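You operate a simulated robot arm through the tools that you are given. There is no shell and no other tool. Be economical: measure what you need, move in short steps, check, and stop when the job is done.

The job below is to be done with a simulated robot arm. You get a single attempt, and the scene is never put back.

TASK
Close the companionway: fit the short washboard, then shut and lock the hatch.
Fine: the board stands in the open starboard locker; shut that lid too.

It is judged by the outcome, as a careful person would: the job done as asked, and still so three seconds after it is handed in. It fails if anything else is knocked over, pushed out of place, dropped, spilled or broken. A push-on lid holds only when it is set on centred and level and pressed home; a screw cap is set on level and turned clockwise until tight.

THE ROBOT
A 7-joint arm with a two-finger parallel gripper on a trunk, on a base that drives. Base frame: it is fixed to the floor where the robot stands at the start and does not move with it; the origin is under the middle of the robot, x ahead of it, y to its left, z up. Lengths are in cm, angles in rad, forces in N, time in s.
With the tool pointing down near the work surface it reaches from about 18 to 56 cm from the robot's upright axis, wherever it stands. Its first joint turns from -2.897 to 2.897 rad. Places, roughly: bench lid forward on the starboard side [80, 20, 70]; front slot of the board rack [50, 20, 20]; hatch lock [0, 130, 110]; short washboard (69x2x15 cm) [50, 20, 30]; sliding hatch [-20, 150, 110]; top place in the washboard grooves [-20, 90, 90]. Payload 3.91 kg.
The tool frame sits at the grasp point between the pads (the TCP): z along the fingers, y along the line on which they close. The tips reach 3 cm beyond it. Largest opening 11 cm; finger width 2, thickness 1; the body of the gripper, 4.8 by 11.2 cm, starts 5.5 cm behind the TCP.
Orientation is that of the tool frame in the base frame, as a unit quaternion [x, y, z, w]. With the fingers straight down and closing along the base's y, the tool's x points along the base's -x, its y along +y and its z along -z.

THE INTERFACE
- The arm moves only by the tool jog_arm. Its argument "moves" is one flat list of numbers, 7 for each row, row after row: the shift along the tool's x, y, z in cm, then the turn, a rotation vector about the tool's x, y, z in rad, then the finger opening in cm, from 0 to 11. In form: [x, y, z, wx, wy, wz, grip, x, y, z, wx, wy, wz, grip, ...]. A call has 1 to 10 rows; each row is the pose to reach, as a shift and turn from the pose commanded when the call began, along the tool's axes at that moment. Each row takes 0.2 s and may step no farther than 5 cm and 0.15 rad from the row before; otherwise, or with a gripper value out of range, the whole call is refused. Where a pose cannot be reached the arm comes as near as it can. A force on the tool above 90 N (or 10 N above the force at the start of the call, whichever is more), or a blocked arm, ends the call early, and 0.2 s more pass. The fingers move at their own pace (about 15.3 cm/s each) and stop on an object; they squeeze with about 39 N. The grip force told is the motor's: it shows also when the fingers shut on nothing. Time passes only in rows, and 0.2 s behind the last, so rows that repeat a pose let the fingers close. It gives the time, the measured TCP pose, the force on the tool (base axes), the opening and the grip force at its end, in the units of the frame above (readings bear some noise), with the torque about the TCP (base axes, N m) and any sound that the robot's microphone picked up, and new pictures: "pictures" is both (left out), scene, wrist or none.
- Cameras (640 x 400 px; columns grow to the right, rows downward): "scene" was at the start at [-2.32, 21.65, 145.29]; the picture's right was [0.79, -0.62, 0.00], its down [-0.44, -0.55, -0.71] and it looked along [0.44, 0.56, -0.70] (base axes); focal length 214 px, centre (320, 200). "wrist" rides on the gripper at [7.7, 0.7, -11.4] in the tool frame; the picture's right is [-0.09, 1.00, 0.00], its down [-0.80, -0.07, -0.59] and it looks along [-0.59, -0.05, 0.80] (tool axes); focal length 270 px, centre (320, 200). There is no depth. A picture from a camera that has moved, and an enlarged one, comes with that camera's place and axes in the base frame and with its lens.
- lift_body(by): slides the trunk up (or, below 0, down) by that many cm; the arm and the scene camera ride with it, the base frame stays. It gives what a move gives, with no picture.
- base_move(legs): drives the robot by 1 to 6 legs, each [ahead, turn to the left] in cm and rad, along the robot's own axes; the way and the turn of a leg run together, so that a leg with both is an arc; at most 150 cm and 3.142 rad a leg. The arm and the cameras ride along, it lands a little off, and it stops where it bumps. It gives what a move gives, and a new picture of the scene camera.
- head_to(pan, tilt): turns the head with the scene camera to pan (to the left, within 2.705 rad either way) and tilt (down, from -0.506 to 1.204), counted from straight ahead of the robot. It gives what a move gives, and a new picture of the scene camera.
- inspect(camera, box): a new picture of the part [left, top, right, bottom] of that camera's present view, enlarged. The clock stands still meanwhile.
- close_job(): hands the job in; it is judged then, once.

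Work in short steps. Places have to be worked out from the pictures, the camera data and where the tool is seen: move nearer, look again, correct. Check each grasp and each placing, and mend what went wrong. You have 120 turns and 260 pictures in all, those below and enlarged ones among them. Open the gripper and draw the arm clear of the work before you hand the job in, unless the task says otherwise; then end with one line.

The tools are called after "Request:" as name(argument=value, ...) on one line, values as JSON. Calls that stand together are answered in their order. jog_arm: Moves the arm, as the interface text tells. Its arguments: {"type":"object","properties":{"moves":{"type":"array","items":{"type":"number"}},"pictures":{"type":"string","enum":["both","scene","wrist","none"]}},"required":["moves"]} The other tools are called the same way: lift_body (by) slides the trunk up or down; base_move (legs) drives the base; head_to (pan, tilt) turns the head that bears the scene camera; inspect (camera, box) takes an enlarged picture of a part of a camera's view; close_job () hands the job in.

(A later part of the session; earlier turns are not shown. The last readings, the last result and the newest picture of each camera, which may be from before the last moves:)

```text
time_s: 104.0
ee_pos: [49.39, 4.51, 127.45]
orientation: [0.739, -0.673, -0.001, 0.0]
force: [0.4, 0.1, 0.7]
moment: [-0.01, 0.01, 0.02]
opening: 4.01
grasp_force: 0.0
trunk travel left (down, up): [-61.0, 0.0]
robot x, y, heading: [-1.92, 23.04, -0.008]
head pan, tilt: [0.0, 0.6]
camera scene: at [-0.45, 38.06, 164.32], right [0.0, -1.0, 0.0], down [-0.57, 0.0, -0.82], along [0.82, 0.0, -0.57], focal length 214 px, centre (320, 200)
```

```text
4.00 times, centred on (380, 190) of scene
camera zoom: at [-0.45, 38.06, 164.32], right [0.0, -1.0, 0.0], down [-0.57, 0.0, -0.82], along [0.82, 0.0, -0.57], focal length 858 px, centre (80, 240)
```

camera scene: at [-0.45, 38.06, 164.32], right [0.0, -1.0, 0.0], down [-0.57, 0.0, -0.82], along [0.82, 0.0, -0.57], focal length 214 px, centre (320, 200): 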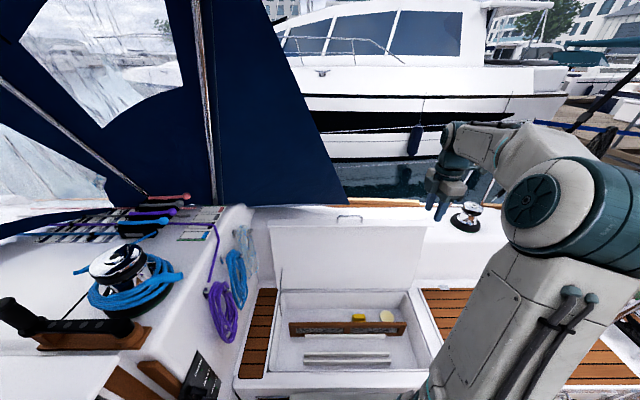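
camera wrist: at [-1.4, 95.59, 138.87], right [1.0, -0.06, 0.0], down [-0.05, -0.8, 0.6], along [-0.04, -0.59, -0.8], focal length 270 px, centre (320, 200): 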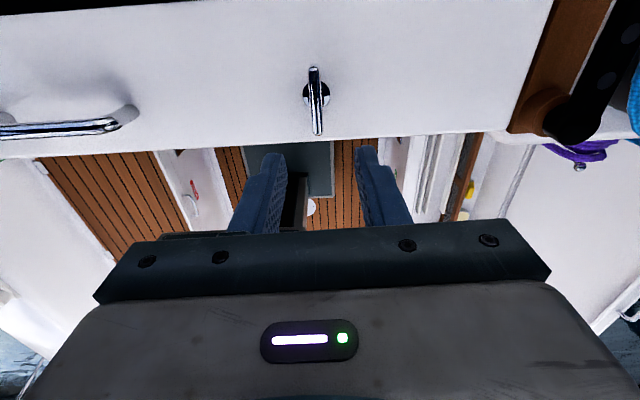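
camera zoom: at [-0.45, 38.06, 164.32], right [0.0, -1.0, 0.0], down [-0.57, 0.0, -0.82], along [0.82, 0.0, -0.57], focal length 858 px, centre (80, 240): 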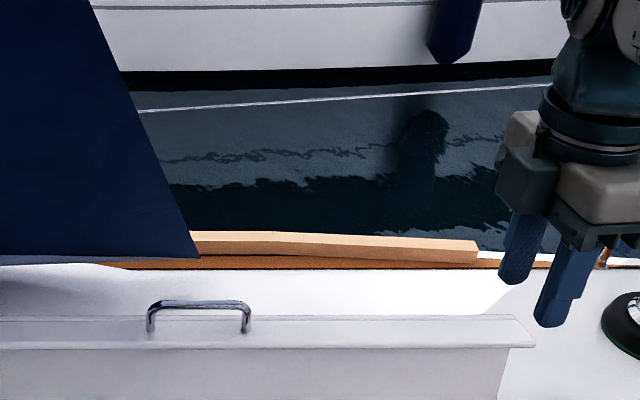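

Handle bar now estimated at (83.4, 22.9, 97.4). I creep 4 cm closer and align the tool laterally with it.

Request:
base_move(legs=[[4, 0.006]])

Request:
jog_arm(moves=[-3.66, -0.34, 0, 0, 0, 0.0187, 4, -7.32, -0.68, 0, 0, 0, 0.0374, 4, -10.98, -1.02, 0, 0, 0, 0.056, 4, -14.64, -1.36, 0, 0, 0, 0.0748, 4, -18.3, -1.7, 0, 0, 0, 0.0934, 4], pictures="none")

```text
time_s: 104.9
ee_pos: [53.44, 4.62, 127.36]
orientation: [0.741, -0.671, -0.001, 0.0]
force: [0.5, -0.8, -0.8]
moment: [-0.02, 0.04, 0.0]
opening: 4.0
grasp_force: 0.1
trunk travel left (down, up): [-61.0, 0.0]
robot x, y, heading: [1.85, 22.91, -0.002]
head pan, tilt: [0.0, 0.6]
camera scene: at [3.58, 38.05, 164.32], right [0.0, -1.0, 0.0], down [-0.57, 0.0, -0.82], along [0.82, 0.0, -0.57], focal length 214 px, centre (320, 200)
```

scene: 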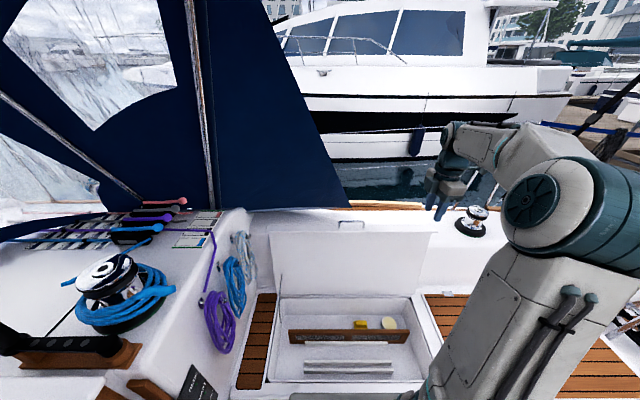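

```text
time_s: 106.1
ee_pos: [53.3, 23.23, 127.4]
orientation: [0.709, -0.705, -0.001, 0.0]
force: [-0.1, 0.6, -1.1]
moment: [0.02, -0.02, -0.01]
opening: 3.98
grasp_force: 0.0
trunk travel left (down, up): [-61.0, 0.0]
robot x, y, heading: [1.74, 22.97, 0.005]
head pan, tilt: [0.0, 0.6]
```

Now I reach out with forward pitch 0.6 to a standoff ~9 cm from the bar.

Request:
jog_arm(moves=[0.03, -2.5, 2.26, 0.06, 0, 0, 4, 0.06, -5, 4.52, 0.12, 0, 0, 4, 0.09, -7.5, 6.78, 0.18, 0, 0, 4, 0.12, -10, 9.04, 0.24, 0, 0, 4, 0.15, -12.5, 11.3, 0.3, 0, 0, 4, 0.18, -15, 13.56, 0.36, 0, 0, 4, 0.21, -17.5, 15.82, 0.42, 0, 0, 4, 0.24, -20, 18.08, 0.48, 0, 0, 4, 0.27, -22.5, 20.34, 0.54, 0, 0, 4, 0.3, -25, 22.6, 0.6, 0, 0, 4], pictures="both")

Request:
inspect(camera="scene", box=[310, 180, 420, 260])

```text
time_s: 108.3
ee_pos: [78.19, 23.02, 104.73]
orientation: [0.678, -0.673, 0.207, -0.209]
force: [0.5, -0.7, 0.0]
moment: [0.02, 0.02, 0.03]
opening: 4.02
grasp_force: 0.0
trunk travel left (down, up): [-61.0, 0.0]
robot x, y, heading: [2.33, 22.83, -0.001]
head pan, tilt: [0.0, 0.6]
camera scene: at [3.51, 38.08, 164.32], right [0.0, -1.0, 0.0], down [-0.57, 0.0, -0.82], along [0.82, 0.0, -0.57], focal length 214 px, centre (320, 200)
camera wrist: at [71.21, 15.25, 113.78], right [-0.82, 0.08, -0.56], down [-0.28, 0.8, 0.53], along [0.49, 0.6, -0.63], focal length 270 px, centre (320, 200)
```

scene: 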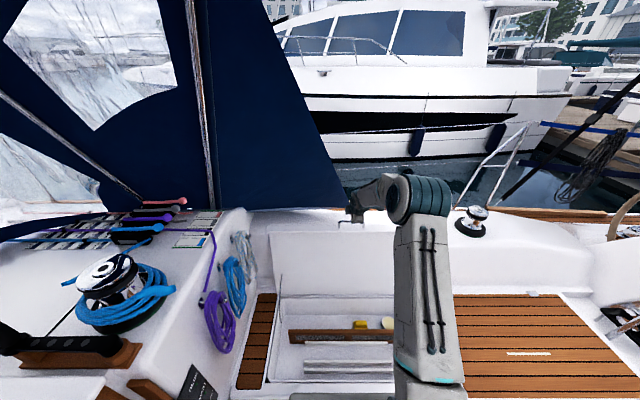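
wrist: 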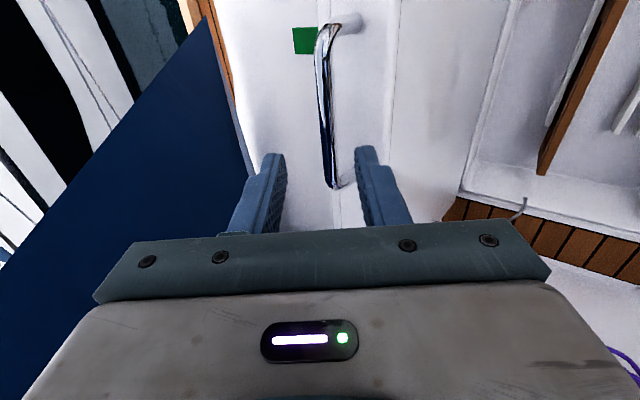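

```text
5.00 times, centred on (365, 220) of scene
camera zoom: at [3.51, 38.08, 164.32], right [0.0, -1.0, 0.0], down [-0.57, 0.0, -0.82], along [0.82, 0.0, -0.57], focal length 1072 px, centre (95, 100)
```

zoom: 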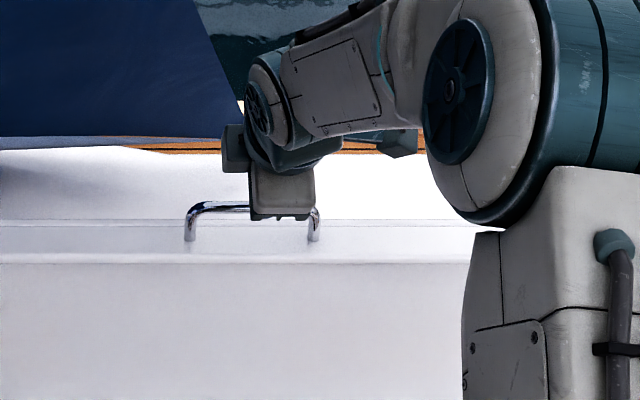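

Bar at about (83.4, 23.4, 96). I advance 5 cm first along the tool axis with the opening at 3.2 cm and check.

Request:
jog_arm(moves=[-0.2, 0.25, 2.5, 0, 0, 0, 3.4, -0.4, 0.5, 5.5, 0, 0, 0, 3.2], pictures="wrist")

```text
time_s: 108.9
ee_pos: [80.94, 23.36, 99.94]
orientation: [0.678, -0.673, 0.207, -0.21]
force: [-0.4, 0.9, 0.4]
moment: [-0.03, 0.01, -0.03]
opening: 3.19
grasp_force: 0.1
trunk travel left (down, up): [-61.0, 0.0]
robot x, y, heading: [2.14, 22.99, 0.001]
head pan, tilt: [0.0, 0.6]
camera wrist: at [73.94, 15.56, 108.95], right [-0.82, 0.08, -0.56], down [-0.28, 0.8, 0.53], along [0.49, 0.6, -0.63], focal length 270 px, centre (320, 200)
```

wrist: 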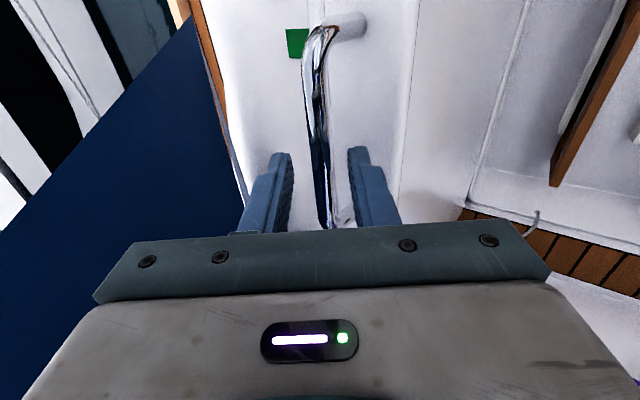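

Well centred. I advance 3.3 cm more and close.

Request:
jog_arm(moves=[0, 0, 1.7, 0, 0, 0, 3.2, 0, 0, 3.3, 0, 0, 0, 3.2, 0, 0, 3.3, 0, 0, 0, 0, 0, 0, 3.3, 0, 0, 0, 0], pictures="both")

```text
time_s: 109.9
ee_pos: [82.7, 23.33, 97.57]
orientation: [0.677, -0.673, 0.208, -0.212]
force: [-2.1, 0.0, 16.8]
moment: [-0.22, 0.0, -0.33]
opening: 1.15
grasp_force: 45.3
trunk travel left (down, up): [-61.0, 0.0]
robot x, y, heading: [2.31, 22.97, 0.005]
head pan, tilt: [0.0, 0.6]
camera scene: at [3.15, 38.06, 164.34], right [0.0, -1.0, 0.0], down [-0.56, 0.0, -0.83], along [0.83, 0.0, -0.56], focal length 214 px, centre (320, 200)
camera wrist: at [75.64, 15.59, 106.59], right [-0.82, 0.08, -0.57], down [-0.28, 0.8, 0.53], along [0.5, 0.6, -0.63], focal length 270 px, centre (320, 200)
```

scene: 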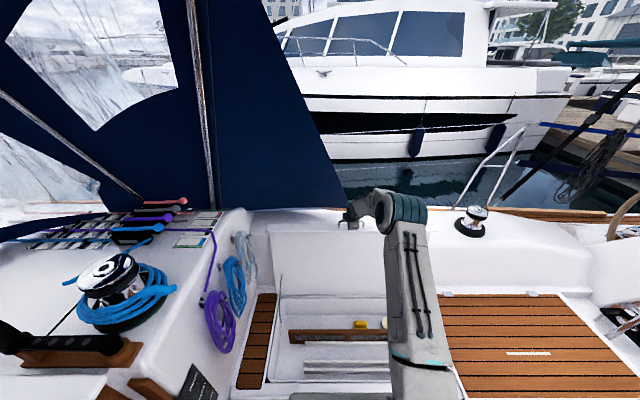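
wrist: 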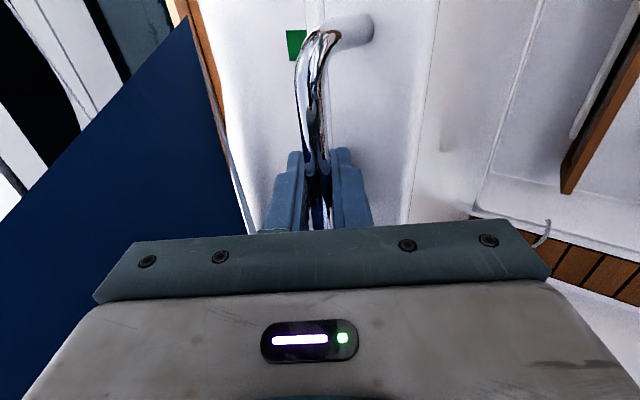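

The signature (1.15 cm, upward push) resembles the earlier fingertip-only grasp, so I reopen slightly, go 1.3 cm deeper and close again.

Request:
jog_arm(moves=[0, 0, 0, 0, 0, 0, 2.8, 0, 0, 0, 0, 0, 0, 2.8, 0, 0, 0.7, 0, 0, 0, 2.8, 0, 0, 1.3, 0, 0, 0, 2.8], pictures="none")

Request:
jog_arm(moves=[0, 0, 0, 0, 0, 0, 0, 0, 0, 0, 0, 0, 0, 0], pictures="wrist")

```text
time_s: 110.9
ee_pos: [82.94, 23.29, 97.76]
orientation: [0.676, -0.671, 0.214, -0.216]
force: [-26.0, -0.9, 59.9]
moment: [-0.05, 0.94, 0.0]
opening: 2.13
grasp_force: 0.0
trunk travel left (down, up): [-61.0, 0.0]
robot x, y, heading: [1.96, 23.01, 0.002]
head pan, tilt: [0.0, 0.6]
```

```text
time_s: 111.5
ee_pos: [82.92, 23.38, 97.32]
orientation: [0.677, -0.672, 0.212, -0.213]
force: [-33.9, 0.4, 52.6]
moment: [0.16, -0.17, -0.2]
opening: 1.18
grasp_force: 45.0
trunk travel left (down, up): [-61.0, 0.0]
robot x, y, heading: [1.89, 22.9, 0.006]
head pan, tilt: [0.0, 0.6]
camera wrist: at [75.7, 15.61, 106.35], right [-0.82, 0.08, -0.57], down [-0.29, 0.8, 0.53], along [0.5, 0.6, -0.63], focal length 270 px, centre (320, 200)
```

wrist: 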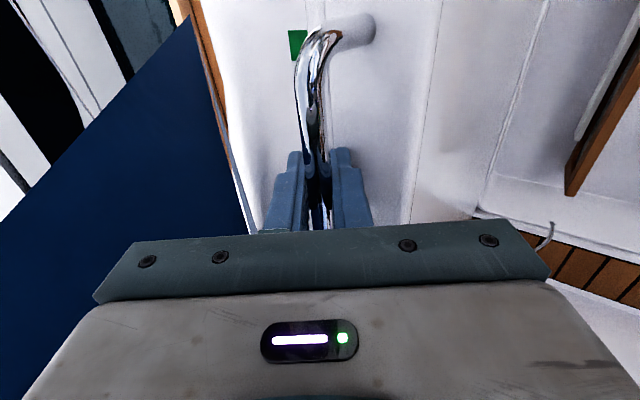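

The lower fingertip already rests on the lip, so this is full depth; the bar is inside the pads. I relieve the pressure (0.9 cm back) and pull 4 cm inboard.

Request:
jog_arm(moves=[0, 0, -0.9, 0, 0, 0, 0, 0, 0.75, -1.6, 0, 0, 0, 0, 0, 1.5, -2.3, 0, 0, 0, 0, 0, 2.3, -2.95, 0, 0, 0, 0, 0, 3.1, -3.55, 0, 0, 0, 0], pictures="both")

```text
time_s: 112.7
ee_pos: [79.36, 23.44, 97.55]
orientation: [0.677, -0.673, 0.21, -0.214]
force: [19.1, -0.8, 0.5]
moment: [-0.44, -8.19, -0.34]
opening: 1.12
grasp_force: 45.2
trunk travel left (down, up): [-61.0, 0.0]
robot x, y, heading: [2.21, 22.92, 0.001]
head pan, tilt: [0.0, 0.6]
camera scene: at [3.56, 38.06, 164.3], right [0.0, -1.0, 0.0], down [-0.57, 0.0, -0.82], along [0.82, 0.0, -0.57], focal length 214 px, centre (320, 200)
camera wrist: at [72.17, 15.57, 106.44], right [-0.82, 0.08, -0.57], down [-0.29, 0.8, 0.53], along [0.5, 0.6, -0.63], focal length 270 px, centre (320, 200)
```

scene: 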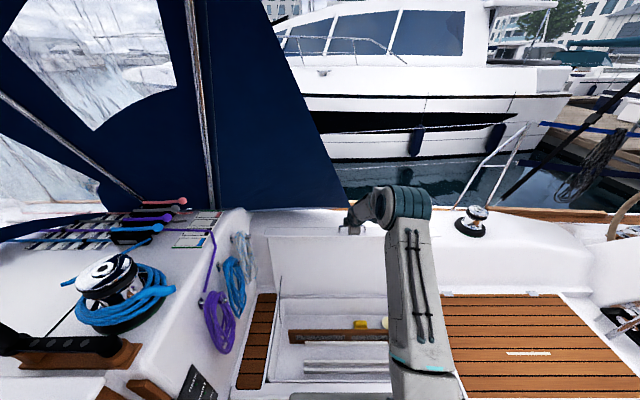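
wrist: 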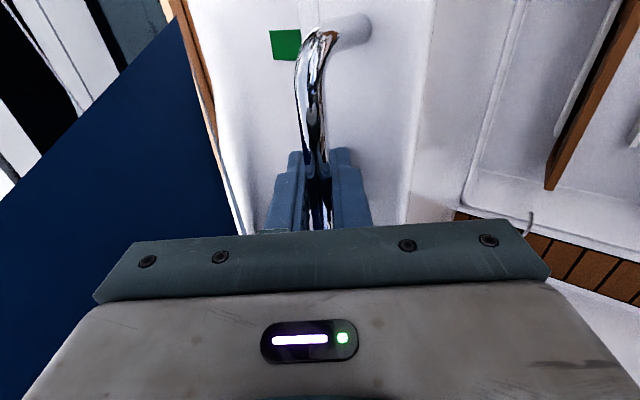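

The lid follows, but a rigid clamp transmits a large torque as the lid rotates (8 N m). I loosen to 2.2 cm so the fingers only cage the bar, then pull by backing the robot.

Request:
jog_arm(moves=[0, 0, 0, 0, 0, 0, 2.2, 0, 0, 0, 0, 0, 0, 2.2], pictures="none")

Request:
base_move(legs=[[-6, 0]])

Request:
jog_arm(moves=[0, 0, 0, 0, 0, 0, 2.2], pictures="wrist")

```text
time_s: 113.3
ee_pos: [79.13, 23.41, 97.71]
orientation: [0.678, -0.672, 0.209, -0.212]
force: [11.6, -2.7, 13.8]
moment: [0.22, -4.15, 0.14]
opening: 1.38
grasp_force: 0.1
trunk travel left (down, up): [-61.0, 0.0]
robot x, y, heading: [1.98, 22.58, 0.004]
head pan, tilt: [0.0, 0.6]
```

```text
time_s: 114.2
ee_pos: [73.16, 23.37, 97.31]
orientation: [0.677, -0.673, 0.207, -0.214]
force: [19.0, -6.1, -10.5]
moment: [0.82, -8.48, 0.64]
opening: 1.69
grasp_force: 0.1
trunk travel left (down, up): [-61.0, 0.0]
robot x, y, heading: [-3.63, 22.95, -0.0]
head pan, tilt: [0.0, 0.6]
camera scene: at [-2.35, 37.94, 164.35], right [0.0, -1.0, 0.0], down [-0.57, 0.0, -0.82], along [0.82, 0.0, -0.57], focal length 214 px, centre (320, 200)
```

scene: 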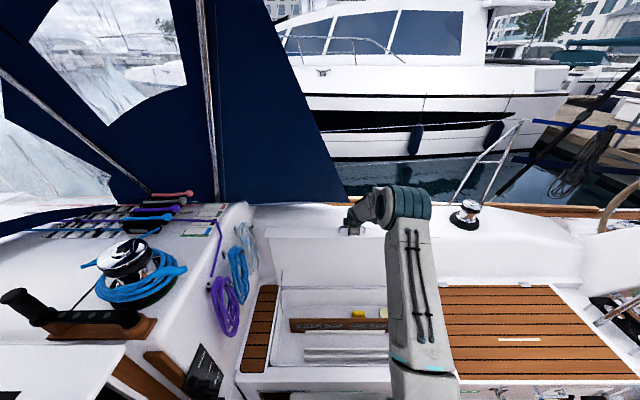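

```text
time_s: 114.7
ee_pos: [73.26, 23.41, 97.48]
orientation: [0.676, -0.674, 0.208, -0.213]
force: [6.6, -1.0, -4.0]
moment: [0.05, -2.25, 0.14]
opening: 2.05
grasp_force: 0.0
trunk travel left (down, up): [-61.0, 0.0]
robot x, y, heading: [-4.3, 23.03, 0.002]
head pan, tilt: [0.0, 0.6]
camera wrist: at [66.03, 15.55, 106.41], right [-0.82, 0.09, -0.57], down [-0.29, 0.8, 0.53], along [0.5, 0.6, -0.63], focal length 270 px, centre (320, 200)
```

wrist: 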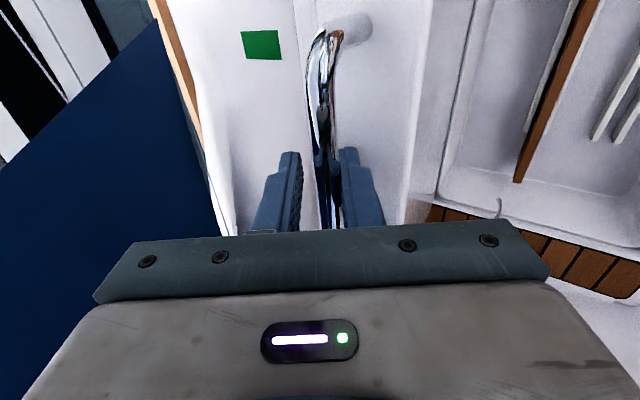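

Lid near vertical and following; torque is fading. Back another 8 cm.

Request:
base_move(legs=[[-8, 0]])

Request:
jog_arm(moves=[0, 0, 0, 0, 0, 0, 2.4], pictures="wrist")

```text
time_s: 115.7
ee_pos: [64.98, 23.52, 97.59]
orientation: [0.677, -0.673, 0.209, -0.214]
force: [-0.2, 0.1, -0.6]
moment: [0.0, 0.0, 0.02]
opening: 2.2
grasp_force: 0.1
trunk travel left (down, up): [-61.0, 0.0]
robot x, y, heading: [-12.03, 23.02, -0.001]
head pan, tilt: [0.0, 0.6]
camera scene: at [-10.67, 38.05, 164.33], right [0.0, -1.0, 0.0], down [-0.56, 0.0, -0.83], along [0.83, 0.0, -0.56], focal length 214 px, centre (320, 200)
```

scene: 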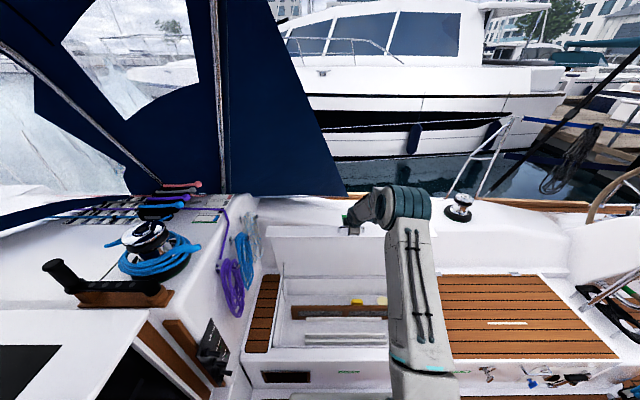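

```text
time_s: 116.1
ee_pos: [65.09, 23.33, 97.49]
orientation: [0.676, -0.674, 0.209, -0.214]
force: [0.6, 0.0, 0.7]
moment: [0.02, 0.01, -0.01]
opening: 2.4
grasp_force: 0.0
trunk travel left (down, up): [-61.0, 0.0]
robot x, y, heading: [-11.9, 23.0, -0.001]
head pan, tilt: [0.0, 0.6]
camera wrist: at [57.99, 15.55, 106.42], right [-0.82, 0.09, -0.57], down [-0.28, 0.8, 0.53], along [0.5, 0.6, -0.63], focal length 270 px, centre (320, 200)
```

wrist: 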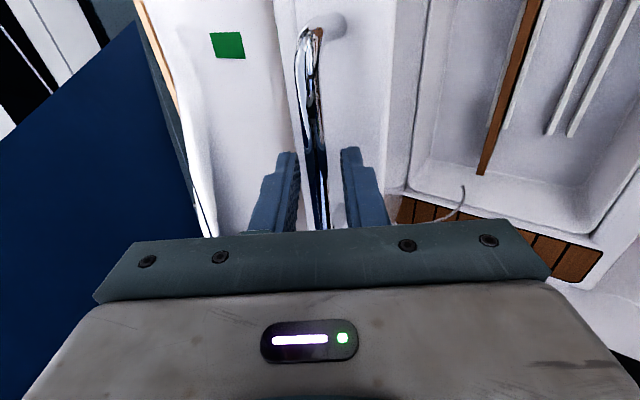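

Bar still caged, lid balanced with no load. I lower 1 cm to follow the arc and back another 6 cm.

Request:
jog_arm(moves=[0, 0.57, 0.83, 0, 0, 0, 2.4], pictures="none")

Request:
base_move(legs=[[-6, 0]])

Request:
jog_arm(moves=[0, 0.57, 0.83, 0, 0, 0, 2.4], pictures="wrist")

```text
time_s: 116.5
ee_pos: [65.12, 23.4, 96.49]
orientation: [0.676, -0.674, 0.208, -0.214]
force: [0.2, 0.7, 0.5]
moment: [-0.01, -0.03, -0.03]
opening: 2.46
grasp_force: 0.3
trunk travel left (down, up): [-61.0, 0.0]
robot x, y, heading: [-11.77, 22.88, -0.0]
head pan, tilt: [0.0, 0.6]
```

```text
time_s: 117.5
ee_pos: [58.95, 23.44, 96.52]
orientation: [0.677, -0.673, 0.208, -0.213]
force: [-1.2, -0.5, 0.3]
moment: [0.0, -0.02, 0.01]
opening: 2.41
grasp_force: 0.0
trunk travel left (down, up): [-61.0, 0.0]
robot x, y, heading: [-17.94, 23.03, -0.004]
head pan, tilt: [0.0, 0.6]
camera scene: at [-16.74, 38.05, 164.33], right [0.0, -1.0, 0.0], down [-0.56, 0.0, -0.83], along [0.83, 0.0, -0.56], focal length 214 px, centre (320, 200)
```

scene: 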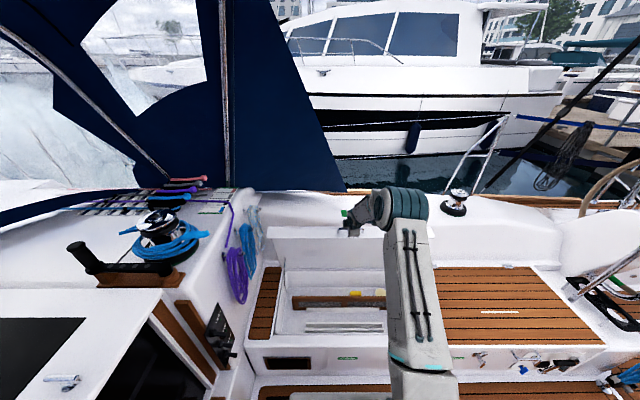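

```text
time_s: 117.9
ee_pos: [58.98, 23.44, 95.3]
orientation: [0.675, -0.674, 0.209, -0.214]
force: [0.6, -0.8, 1.3]
moment: [-0.01, -0.06, 0.03]
opening: 2.44
grasp_force: 0.4
trunk travel left (down, up): [-61.0, 0.0]
robot x, y, heading: [-18.34, 22.66, 0.003]
head pan, tilt: [0.0, 0.6]
camera wrist: at [51.93, 15.57, 104.36], right [-0.82, 0.09, -0.57], down [-0.29, 0.8, 0.53], along [0.5, 0.6, -0.63], focal length 270 px, centre (320, 200)
```

wrist: 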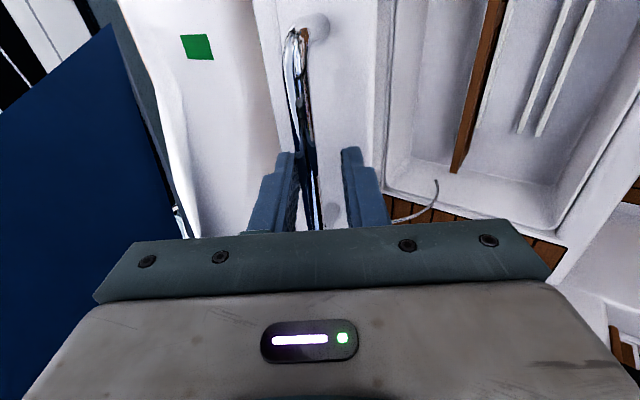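

The lid holds itself (friction hinge) and follows the cage. Now the arm traces the arc further down, pitching with the lid.

Request:
jog_arm(moves=[0, 2.8, -0.55, 0.02, 0, 0, 2.6, 0, 5.58, -1.09, 0.04, 0, 0, 2.6, 0, 7.7, -1.38, 0.065, 0, 0, 2.6, 0, 9.84, -1.63, 0.09, 0, 0, 2.6, 0, 12, -1.74, 0.115, 0, 0, 2.6, 0, 14.11, -1.81, 0.14, 0, 0, 2.6], pictures="both")

```text
time_s: 119.3
ee_pos: [46.3, 23.34, 88.97]
orientation: [0.659, -0.657, 0.256, -0.26]
force: [-0.1, 0.6, -0.5]
moment: [0.0, -0.01, -0.01]
opening: 2.64
grasp_force: 0.1
trunk travel left (down, up): [-61.0, 0.0]
robot x, y, heading: [-18.11, 23.0, 0.002]
head pan, tilt: [0.0, 0.6]
camera scene: at [-16.63, 38.08, 164.32], right [0.0, -1.0, 0.0], down [-0.56, 0.0, -0.83], along [0.83, 0.0, -0.56], focal length 214 px, centre (320, 200)
camera wrist: at [38.0, 15.49, 96.8], right [-0.73, 0.09, -0.68], down [-0.36, 0.8, 0.49], along [0.58, 0.6, -0.55], focal length 270 px, centre (320, 200)
```

scene: 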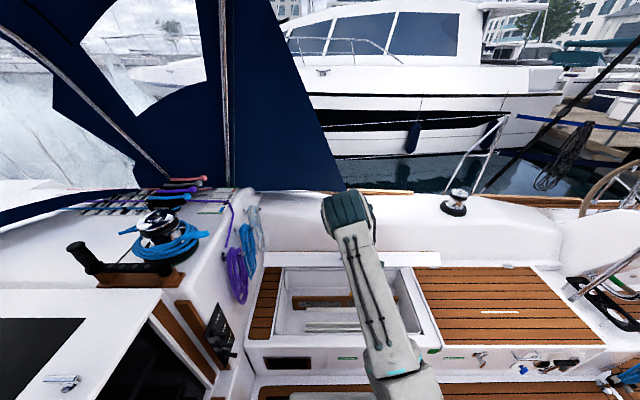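
wrist: 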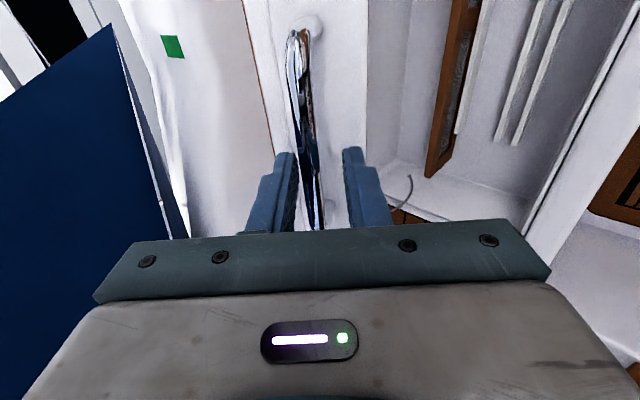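

Working well. Continue the arc to about 150°.

Request:
jog_arm(moves=[0, 2.2, -0.1, 0.025, 0, 0, 2.6, 0, 4.46, -0.18, 0.05, 0, 0, 2.6, 0, 6.6, -0.18, 0.075, 0, 0, 2.6, 0, 8.71, -0.15, 0.1, 0, 0, 2.6, 0, 10.85, 0.02, 0.125, 0, 0, 2.6, 0, 13, 0.22, 0.15, 0, 0, 2.6, 0, 15.15, 0.55, 0.175, 0, 0, 2.6, 0, 17.3, 0.88, 0.2, 0, 0, 2.6, 0, 19.4, 1.45, 0.225, 0, 0, 2.6, 0, 21.5, 2.04, 0.25, 0, 0, 2.6], pictures="both")

```text
time_s: 121.5
ee_pos: [31.99, 23.47, 72.77]
orientation: [0.622, -0.621, 0.336, -0.34]
force: [-0.6, -0.3, -0.1]
moment: [-0.03, 0.01, 0.0]
opening: 2.63
grasp_force: 0.1
trunk travel left (down, up): [-61.0, 0.0]
robot x, y, heading: [-17.77, 22.64, 0.004]
head pan, tilt: [0.0, 0.6]
camera scene: at [-16.61, 38.07, 164.32], right [0.0, -1.0, 0.0], down [-0.57, 0.0, -0.83], along [0.83, 0.0, -0.57], focal length 214 px, centre (320, 200)
camera wrist: at [22.01, 15.64, 78.36], right [-0.54, 0.09, -0.84], down [-0.47, 0.8, 0.39], along [0.7, 0.6, -0.39], focal length 270 px, centre (320, 200)
```

scene: 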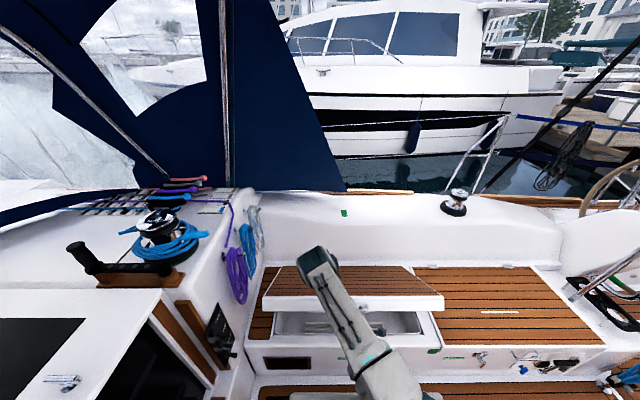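
wrist: 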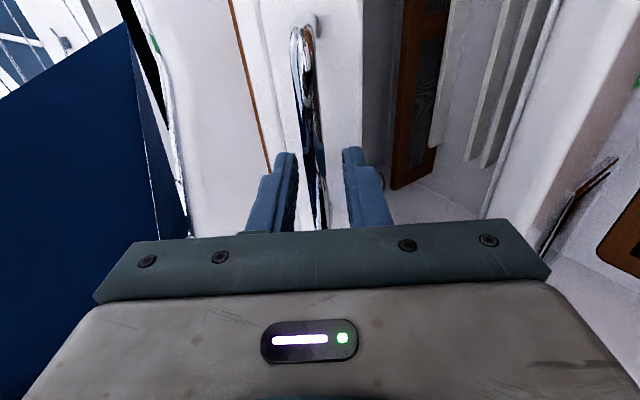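

Lid is about 30° from closed. I lower the trunk 6 cm (mostly along the arc) and correct with the arm.

Request:
lift_body(by=-6)

Request:
jog_arm(moves=[0, 1.7, -1.0, 0.03, 0, 0, 2.6, 0, 3.3, -2.0, 0.06, 0, 0, 2.6], pictures="both")

```text
time_s: 122.5
ee_pos: [31.24, 23.51, 66.81]
orientation: [0.623, -0.621, 0.335, -0.338]
force: [-51.9, 3.8, 22.2]
moment: [-0.06, -0.83, -0.04]
opening: 2.12
grasp_force: 0.0
trunk travel left (down, up): [-55.0, 6.0]
robot x, y, heading: [-18.38, 23.15, -0.004]
head pan, tilt: [0.0, 0.6]
```

```text
time_s: 123.1
ee_pos: [28.74, 23.45, 65.14]
orientation: [0.611, -0.61, 0.354, -0.359]
force: [0.7, -0.1, -0.2]
moment: [0.0, 0.0, -0.02]
opening: 2.59
grasp_force: 0.0
trunk travel left (down, up): [-55.0, 6.0]
robot x, y, heading: [-17.86, 22.6, -0.001]
head pan, tilt: [0.0, 0.6]
camera scene: at [-16.52, 38.06, 158.31], right [0.0, -1.0, 0.0], down [-0.57, 0.0, -0.82], along [0.82, 0.0, -0.57], focal length 214 px, centre (320, 200)
camera wrist: at [18.38, 15.62, 70.06], right [-0.49, 0.09, -0.87], down [-0.49, 0.8, 0.36], along [0.72, 0.6, -0.35], focal length 270 px, centre (320, 200)
```

scene: 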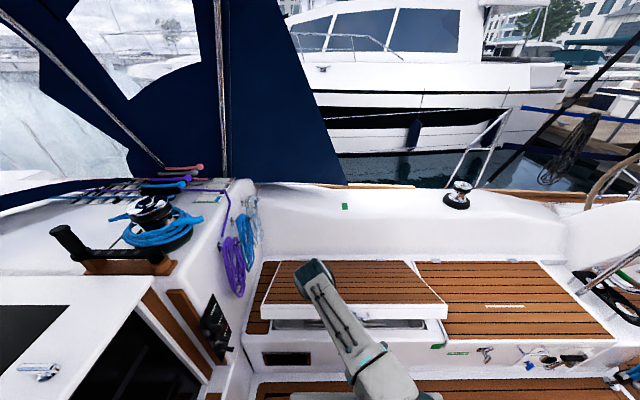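
wrist: 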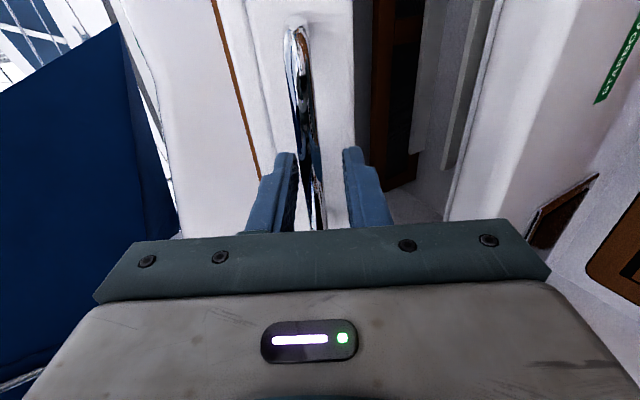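

A bit deep during that move (tips touched the lip), now free. I continue the arc slightly retracted, to about 170°.

Request:
jog_arm(moves=[0, 1.4, -0.3, 0.02, 0, 0, 2.6, 0, 2.8, 0, 0.045, 0, 0, 2.6, 0, 4.2, 0.27, 0.07, 0, 0, 2.6, 0, 6.3, 0.85, 0.095, 0, 0, 2.6, 0, 8.36, 1.46, 0.12, 0, 0, 2.6], pictures="both")

Request:
inspect(camera="scene", box=[240, 230, 470, 380])

```text
time_s: 124.3
ee_pos: [25.69, 23.52, 57.07]
orientation: [0.589, -0.588, 0.388, -0.396]
force: [0.3, -0.7, 0.5]
moment: [-0.01, 0.03, -0.02]
opening: 2.61
grasp_force: 0.0
trunk travel left (down, up): [-55.0, 6.0]
robot x, y, heading: [-17.96, 22.75, -0.002]
head pan, tilt: [0.0, 0.6]
camera scene: at [-16.62, 38.06, 158.33], right [0.0, -1.0, 0.0], down [-0.56, 0.0, -0.83], along [0.83, 0.0, -0.56], focal length 214 px, centre (320, 200)
camera wrist: at [14.84, 15.64, 60.81], right [-0.38, 0.09, -0.92], down [-0.53, 0.8, 0.3], along [0.76, 0.6, -0.26], focal length 270 px, centre (320, 200)
```

scene: 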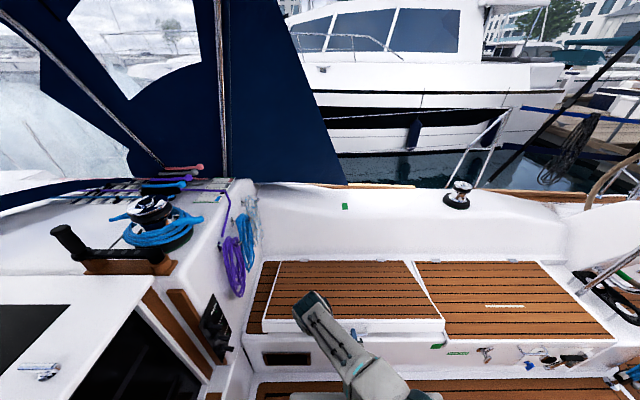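
wrist: 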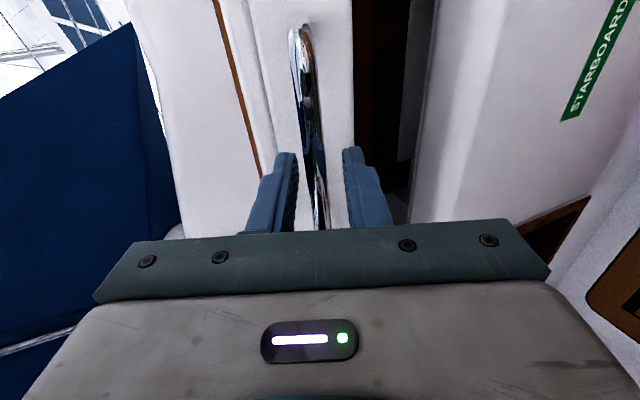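

```text
2.67 times, centred on (355, 305) of scene
camera zoom: at [-16.62, 38.06, 158.33], right [0.0, -1.0, 0.0], down [-0.56, 0.0, -0.83], along [0.83, 0.0, -0.56], focal length 572 px, centre (227, -80)
```

zoom: 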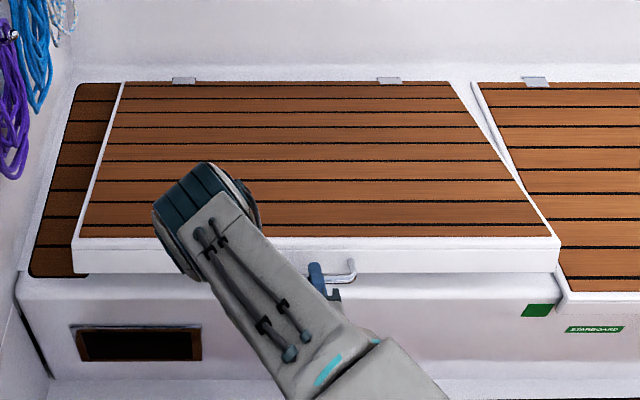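

Nearly down, about 10 cm left. I continue in smaller steps, watching for the closing contact.

Request:
jog_arm(moves=[0, 1.35, 0.38, 0.015, 0, 0, 2.6, 0, 2.7, 0.77, 0.03, 0, 0, 2.6, 0, 4.07, 1.16, 0.05, 0, 0, 2.6, 0, 5.4, 1.6, 0.065, 0, 0, 2.6], pictures="scene")

Request:
inspect(camera="scene", box=[240, 230, 470, 380])

```text
time_s: 125.3
ee_pos: [25.07, 23.4, 51.49]
orientation: [0.575, -0.575, 0.408, -0.414]
force: [-0.5, -0.1, 0.1]
moment: [-0.01, 0.02, -0.04]
opening: 2.6
grasp_force: 0.1
trunk travel left (down, up): [-55.0, 6.0]
robot x, y, heading: [-17.73, 22.92, -0.003]
head pan, tilt: [0.0, 0.6]
camera scene: at [-16.59, 38.01, 158.33], right [0.0, -1.0, 0.0], down [-0.56, 0.0, -0.83], along [0.83, 0.0, -0.56], focal length 214 px, centre (320, 200)
```

scene: 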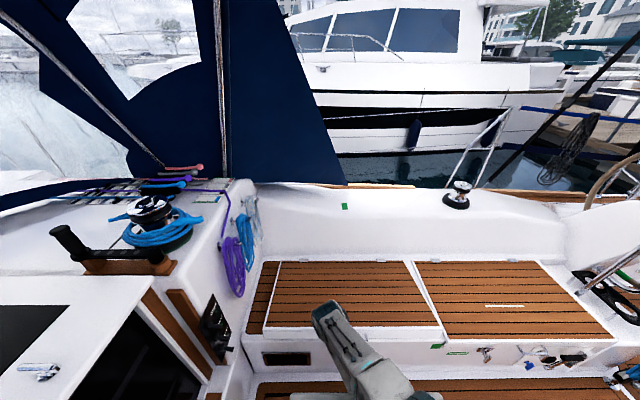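

```text
2.67 times, centred on (355, 305) of scene
camera zoom: at [-16.59, 38.01, 158.33], right [0.0, -1.0, 0.0], down [-0.56, 0.0, -0.83], along [0.83, 0.0, -0.56], focal length 572 px, centre (227, -80)
```

zoom: 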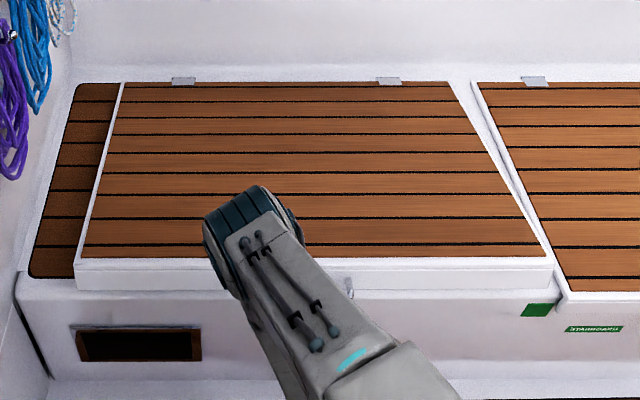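

Request:
jog_arm(moves=[0, 1, 0.3, 0.01, 0, 0, 2.6, 0, 2, 0.6, 0.02, 0, 0, 2.6, 0, 3, 0.95, 0.03, 0, 0, 2.6, 0, 4, 1.3, 0.04, 0, 0, 2.6, 0, 5, 1.65, 0.05, 0, 0, 2.6], pictures="wrist")

Request:
inspect(camera="scene", box=[240, 230, 470, 380])

```text
time_s: 126.5
ee_pos: [25.03, 23.51, 50.47]
orientation: [0.575, -0.572, 0.411, -0.416]
force: [-0.3, 0.0, 0.2]
moment: [0.01, 0.01, -0.02]
opening: 2.61
grasp_force: 0.1
out of reach, approached as far as the arm can: row 2, 3, 4, 5
trunk travel left (down, up): [-55.0, 6.0]
robot x, y, heading: [-18.13, 22.72, 0.001]
head pan, tilt: [0.0, 0.6]
camera wrist: at [13.97, 15.74, 53.42], right [-0.31, 0.09, -0.94], down [-0.55, 0.8, 0.26], along [0.78, 0.6, -0.2], focal length 270 px, centre (320, 200)
```

wrist: 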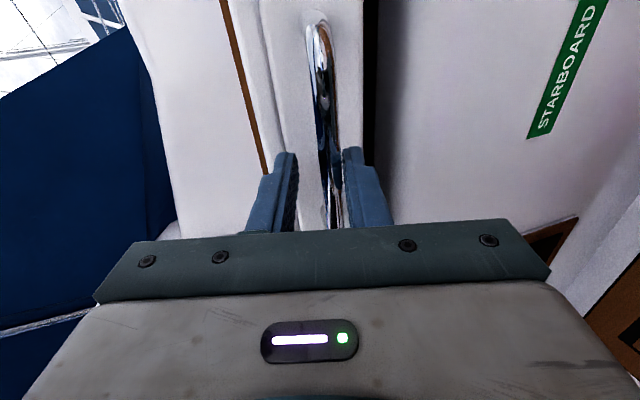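

```text
2.67 times, centred on (355, 305) of scene
camera zoom: at [-16.62, 38.05, 158.32], right [0.0, -1.0, 0.0], down [-0.56, 0.0, -0.83], along [0.83, 0.0, -0.56], focal length 572 px, centre (227, -80)
```

zoom: 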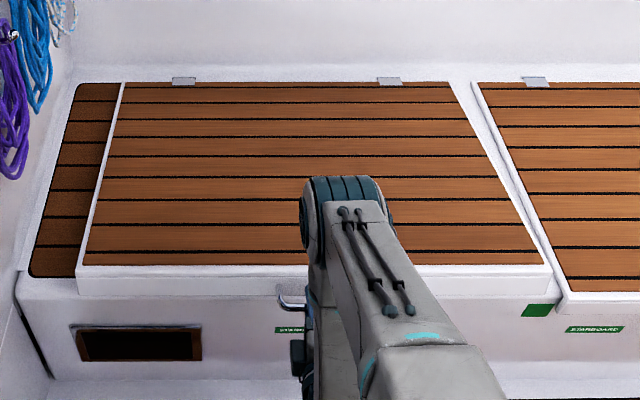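

The arm is at its limit; the rest I do with the trunk: 3 cm down.

Request:
lift_body(by=-2.5)

Request:
jog_arm(moves=[0, 0, 0, 0, 0, 0, 2.6], pictures="wrist")

Request:
inspect(camera="scene", box=[240, 230, 470, 380])

```text
time_s: 127.2
ee_pos: [25.09, 23.55, 48.1]
orientation: [0.574, -0.573, 0.411, -0.416]
force: [-0.7, 0.6, -0.2]
moment: [0.0, -0.01, 0.01]
opening: 2.6
grasp_force: 0.1
trunk travel left (down, up): [-52.5, 8.5]
robot x, y, heading: [-17.94, 22.86, 0.006]
head pan, tilt: [0.0, 0.6]
```

```text
time_s: 127.6
ee_pos: [25.02, 23.56, 47.89]
orientation: [0.574, -0.573, 0.411, -0.416]
force: [-0.6, 0.1, 0.0]
moment: [0.01, 0.0, 0.02]
opening: 2.6
grasp_force: 0.2
trunk travel left (down, up): [-52.5, 8.5]
robot x, y, heading: [-18.15, 23.52, 0.003]
head pan, tilt: [0.0, 0.6]
camera wrist: at [13.97, 15.74, 50.92], right [-0.32, 0.09, -0.94], down [-0.55, 0.8, 0.26], along [0.78, 0.6, -0.2], focal length 270 px, centre (320, 200)
```

wrist: 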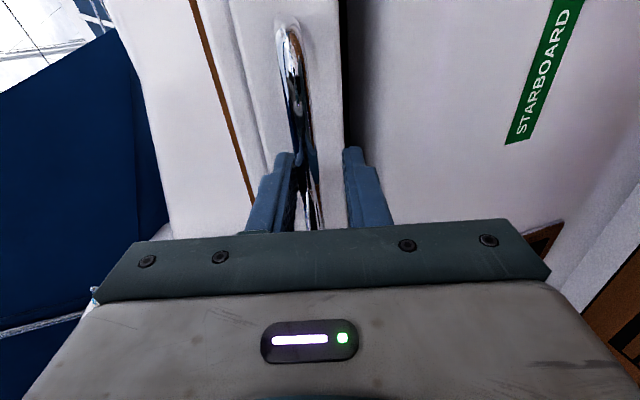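

```text
2.67 times, centred on (355, 305) of scene
camera zoom: at [-16.61, 38.05, 155.82], right [0.0, -1.0, 0.0], down [-0.56, 0.0, -0.83], along [0.83, 0.0, -0.56], focal length 572 px, centre (227, -80)
```

zoom: 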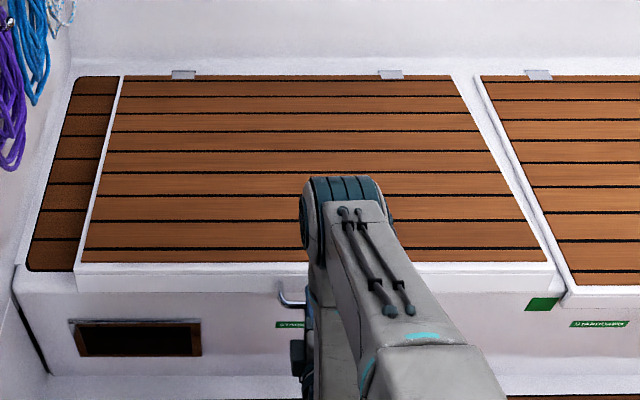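

Upper finger is now pushing the bar down. Another 2 cm.

Request:
lift_body(by=-2)

Request:
inspect(camera="scene", box=[240, 230, 470, 380])

Request:
inspect(camera="wrist", box=[160, 0, 480, 240])

```text
time_s: 128.2
ee_pos: [25.08, 23.53, 45.96]
orientation: [0.574, -0.573, 0.411, -0.416]
force: [-0.8, 0.0, -0.7]
moment: [-0.02, 0.01, 0.0]
opening: 2.58
grasp_force: 0.1
trunk travel left (down, up): [-50.5, 10.5]
robot x, y, heading: [-17.97, 23.13, 0.0]
head pan, tilt: [0.0, 0.6]
```

```text
2.67 times, centred on (355, 305) of scene
camera zoom: at [-16.62, 38.05, 153.82], right [0.0, -1.0, 0.0], down [-0.56, 0.0, -0.83], along [0.83, 0.0, -0.56], focal length 572 px, centre (227, -80)
```

zoom: 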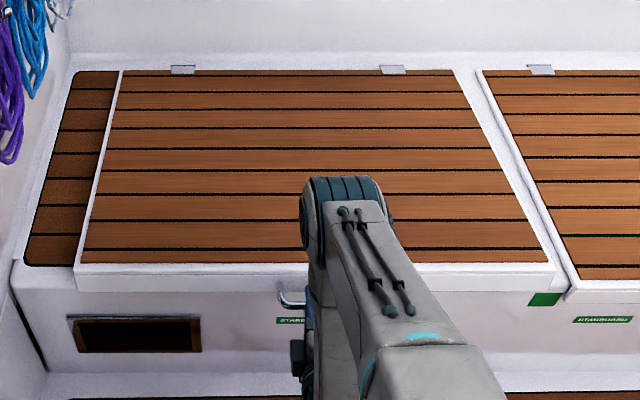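

```text
1.67 times, centred on (320, 120) of wrist
camera zoom: at [13.97, 15.74, 48.91], right [-0.32, 0.09, -0.94], down [-0.55, 0.8, 0.26], along [0.78, 0.6, -0.2], focal length 450 px, centre (320, 333)
```

zoom: 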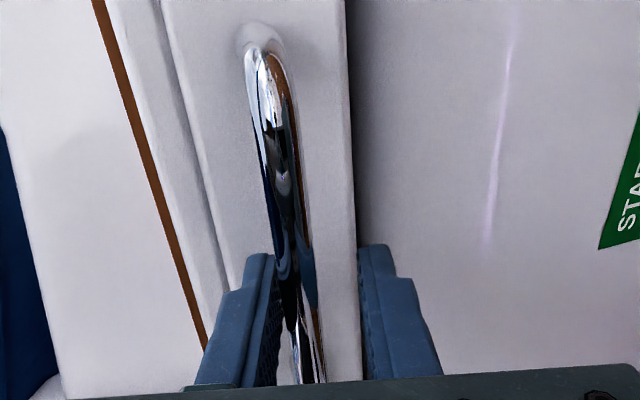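

Request:
lift_body(by=-1.5)

Request:
lift_body(by=-1)

Request:
inspect(camera="scene", box=[240, 230, 470, 380])

Request:
inspect(camera="wrist", box=[160, 0, 480, 240])

```text
time_s: 128.9
ee_pos: [25.05, 23.57, 44.6]
orientation: [-0.573, 0.574, -0.412, 0.416]
force: [-0.9, 0.0, -0.3]
moment: [0.0, 0.01, 0.01]
opening: 2.58
grasp_force: 0.1
trunk travel left (down, up): [-49.0, 12.0]
robot x, y, heading: [-18.29, 22.79, 0.001]
head pan, tilt: [0.0, 0.6]
```

```text
time_s: 129.5
ee_pos: [24.93, 23.54, 43.52]
orientation: [0.574, -0.573, 0.411, -0.416]
force: [-0.8, -0.6, -0.1]
moment: [0.03, 0.03, 0.0]
opening: 2.62
grasp_force: 0.0
trunk travel left (down, up): [-48.0, 13.0]
robot x, y, heading: [-18.2, 22.77, -0.001]
head pan, tilt: [0.0, 0.6]
```

```text
2.67 times, centred on (355, 305) of scene
camera zoom: at [-16.62, 38.05, 151.32], right [0.0, -1.0, 0.0], down [-0.56, 0.0, -0.83], along [0.83, 0.0, -0.56], focal length 572 px, centre (227, -80)
```

zoom: 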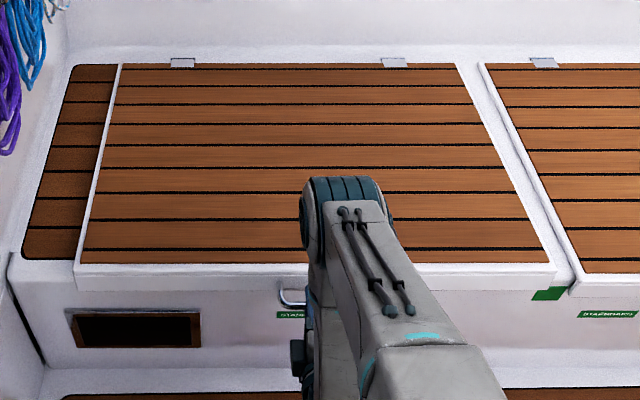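

```text
1.67 times, centred on (320, 120) of wrist
camera zoom: at [13.97, 15.74, 46.41], right [-0.32, 0.09, -0.94], down [-0.55, 0.8, 0.26], along [0.78, 0.6, -0.2], focal length 450 px, centre (320, 333)
```

zoom: 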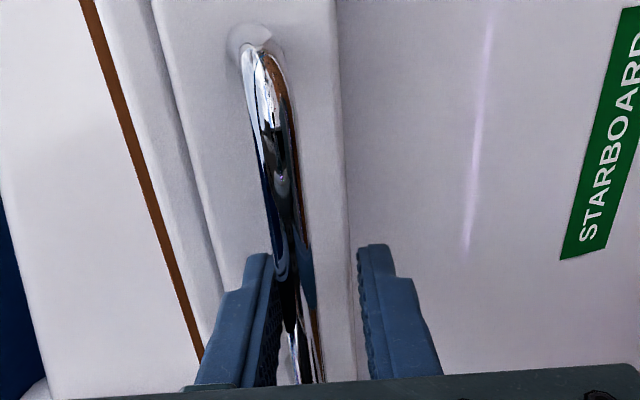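

Request:
lift_body(by=-1)

Request:
lift_body(by=-1)

Request:
lift_body(by=-1)

Request:
inspect(camera="scene", box=[240, 230, 470, 380])

Request:
inspect(camera="wrist", box=[160, 0, 480, 240])

```text
time_s: 130.0
ee_pos: [25.04, 23.53, 42.37]
orientation: [0.575, -0.573, 0.411, -0.416]
force: [-0.1, -0.6, -0.3]
moment: [-0.01, -0.03, -0.03]
opening: 2.6
grasp_force: 0.1
trunk travel left (down, up): [-47.0, 14.0]
robot x, y, heading: [-18.23, 22.64, 0.005]
head pan, tilt: [0.0, 0.6]
```

```text
time_s: 130.6
ee_pos: [25.22, 23.54, 41.48]
orientation: [0.575, -0.573, 0.41, -0.416]
force: [0.4, -0.4, -0.7]
moment: [0.01, 0.0, -0.01]
opening: 2.6
grasp_force: 0.1
trunk travel left (down, up): [-46.0, 15.0]
robot x, y, heading: [-18.12, 22.94, -0.002]
head pan, tilt: [0.0, 0.6]
```

```text
time_s: 131.2
ee_pos: [25.01, 23.53, 40.49]
orientation: [0.574, -0.573, 0.41, -0.416]
force: [-1.1, 0.8, 0.2]
moment: [0.05, 0.0, 0.01]
opening: 2.6
grasp_force: 0.0
trunk travel left (down, up): [-45.0, 16.0]
robot x, y, heading: [-18.2, 22.71, 0.003]
head pan, tilt: [0.0, 0.6]
```

```text
2.67 times, centred on (355, 305) of scene
camera zoom: at [-16.62, 38.05, 148.32], right [0.0, -1.0, 0.0], down [-0.56, 0.0, -0.83], along [0.83, 0.0, -0.56], focal length 572 px, centre (227, -80)
```

zoom: 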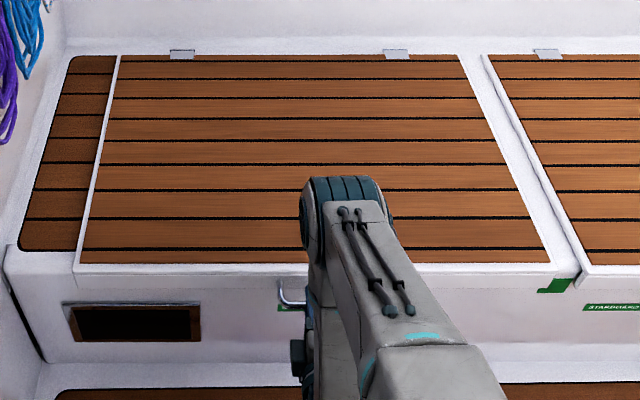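

```text
1.67 times, centred on (320, 120) of wrist
camera zoom: at [13.96, 15.74, 43.41], right [-0.32, 0.09, -0.94], down [-0.55, 0.8, 0.26], along [0.78, 0.6, -0.2], focal length 450 px, centre (320, 333)
```

zoom: 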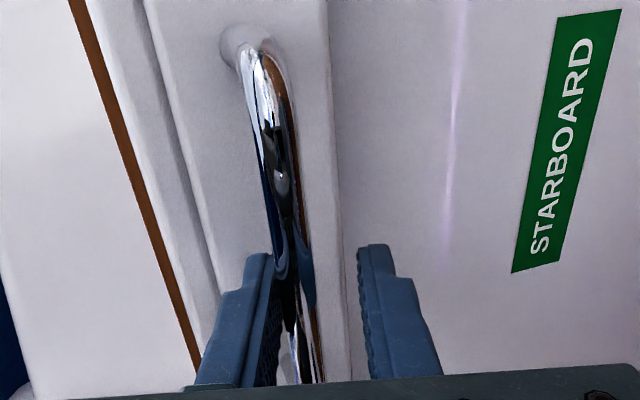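

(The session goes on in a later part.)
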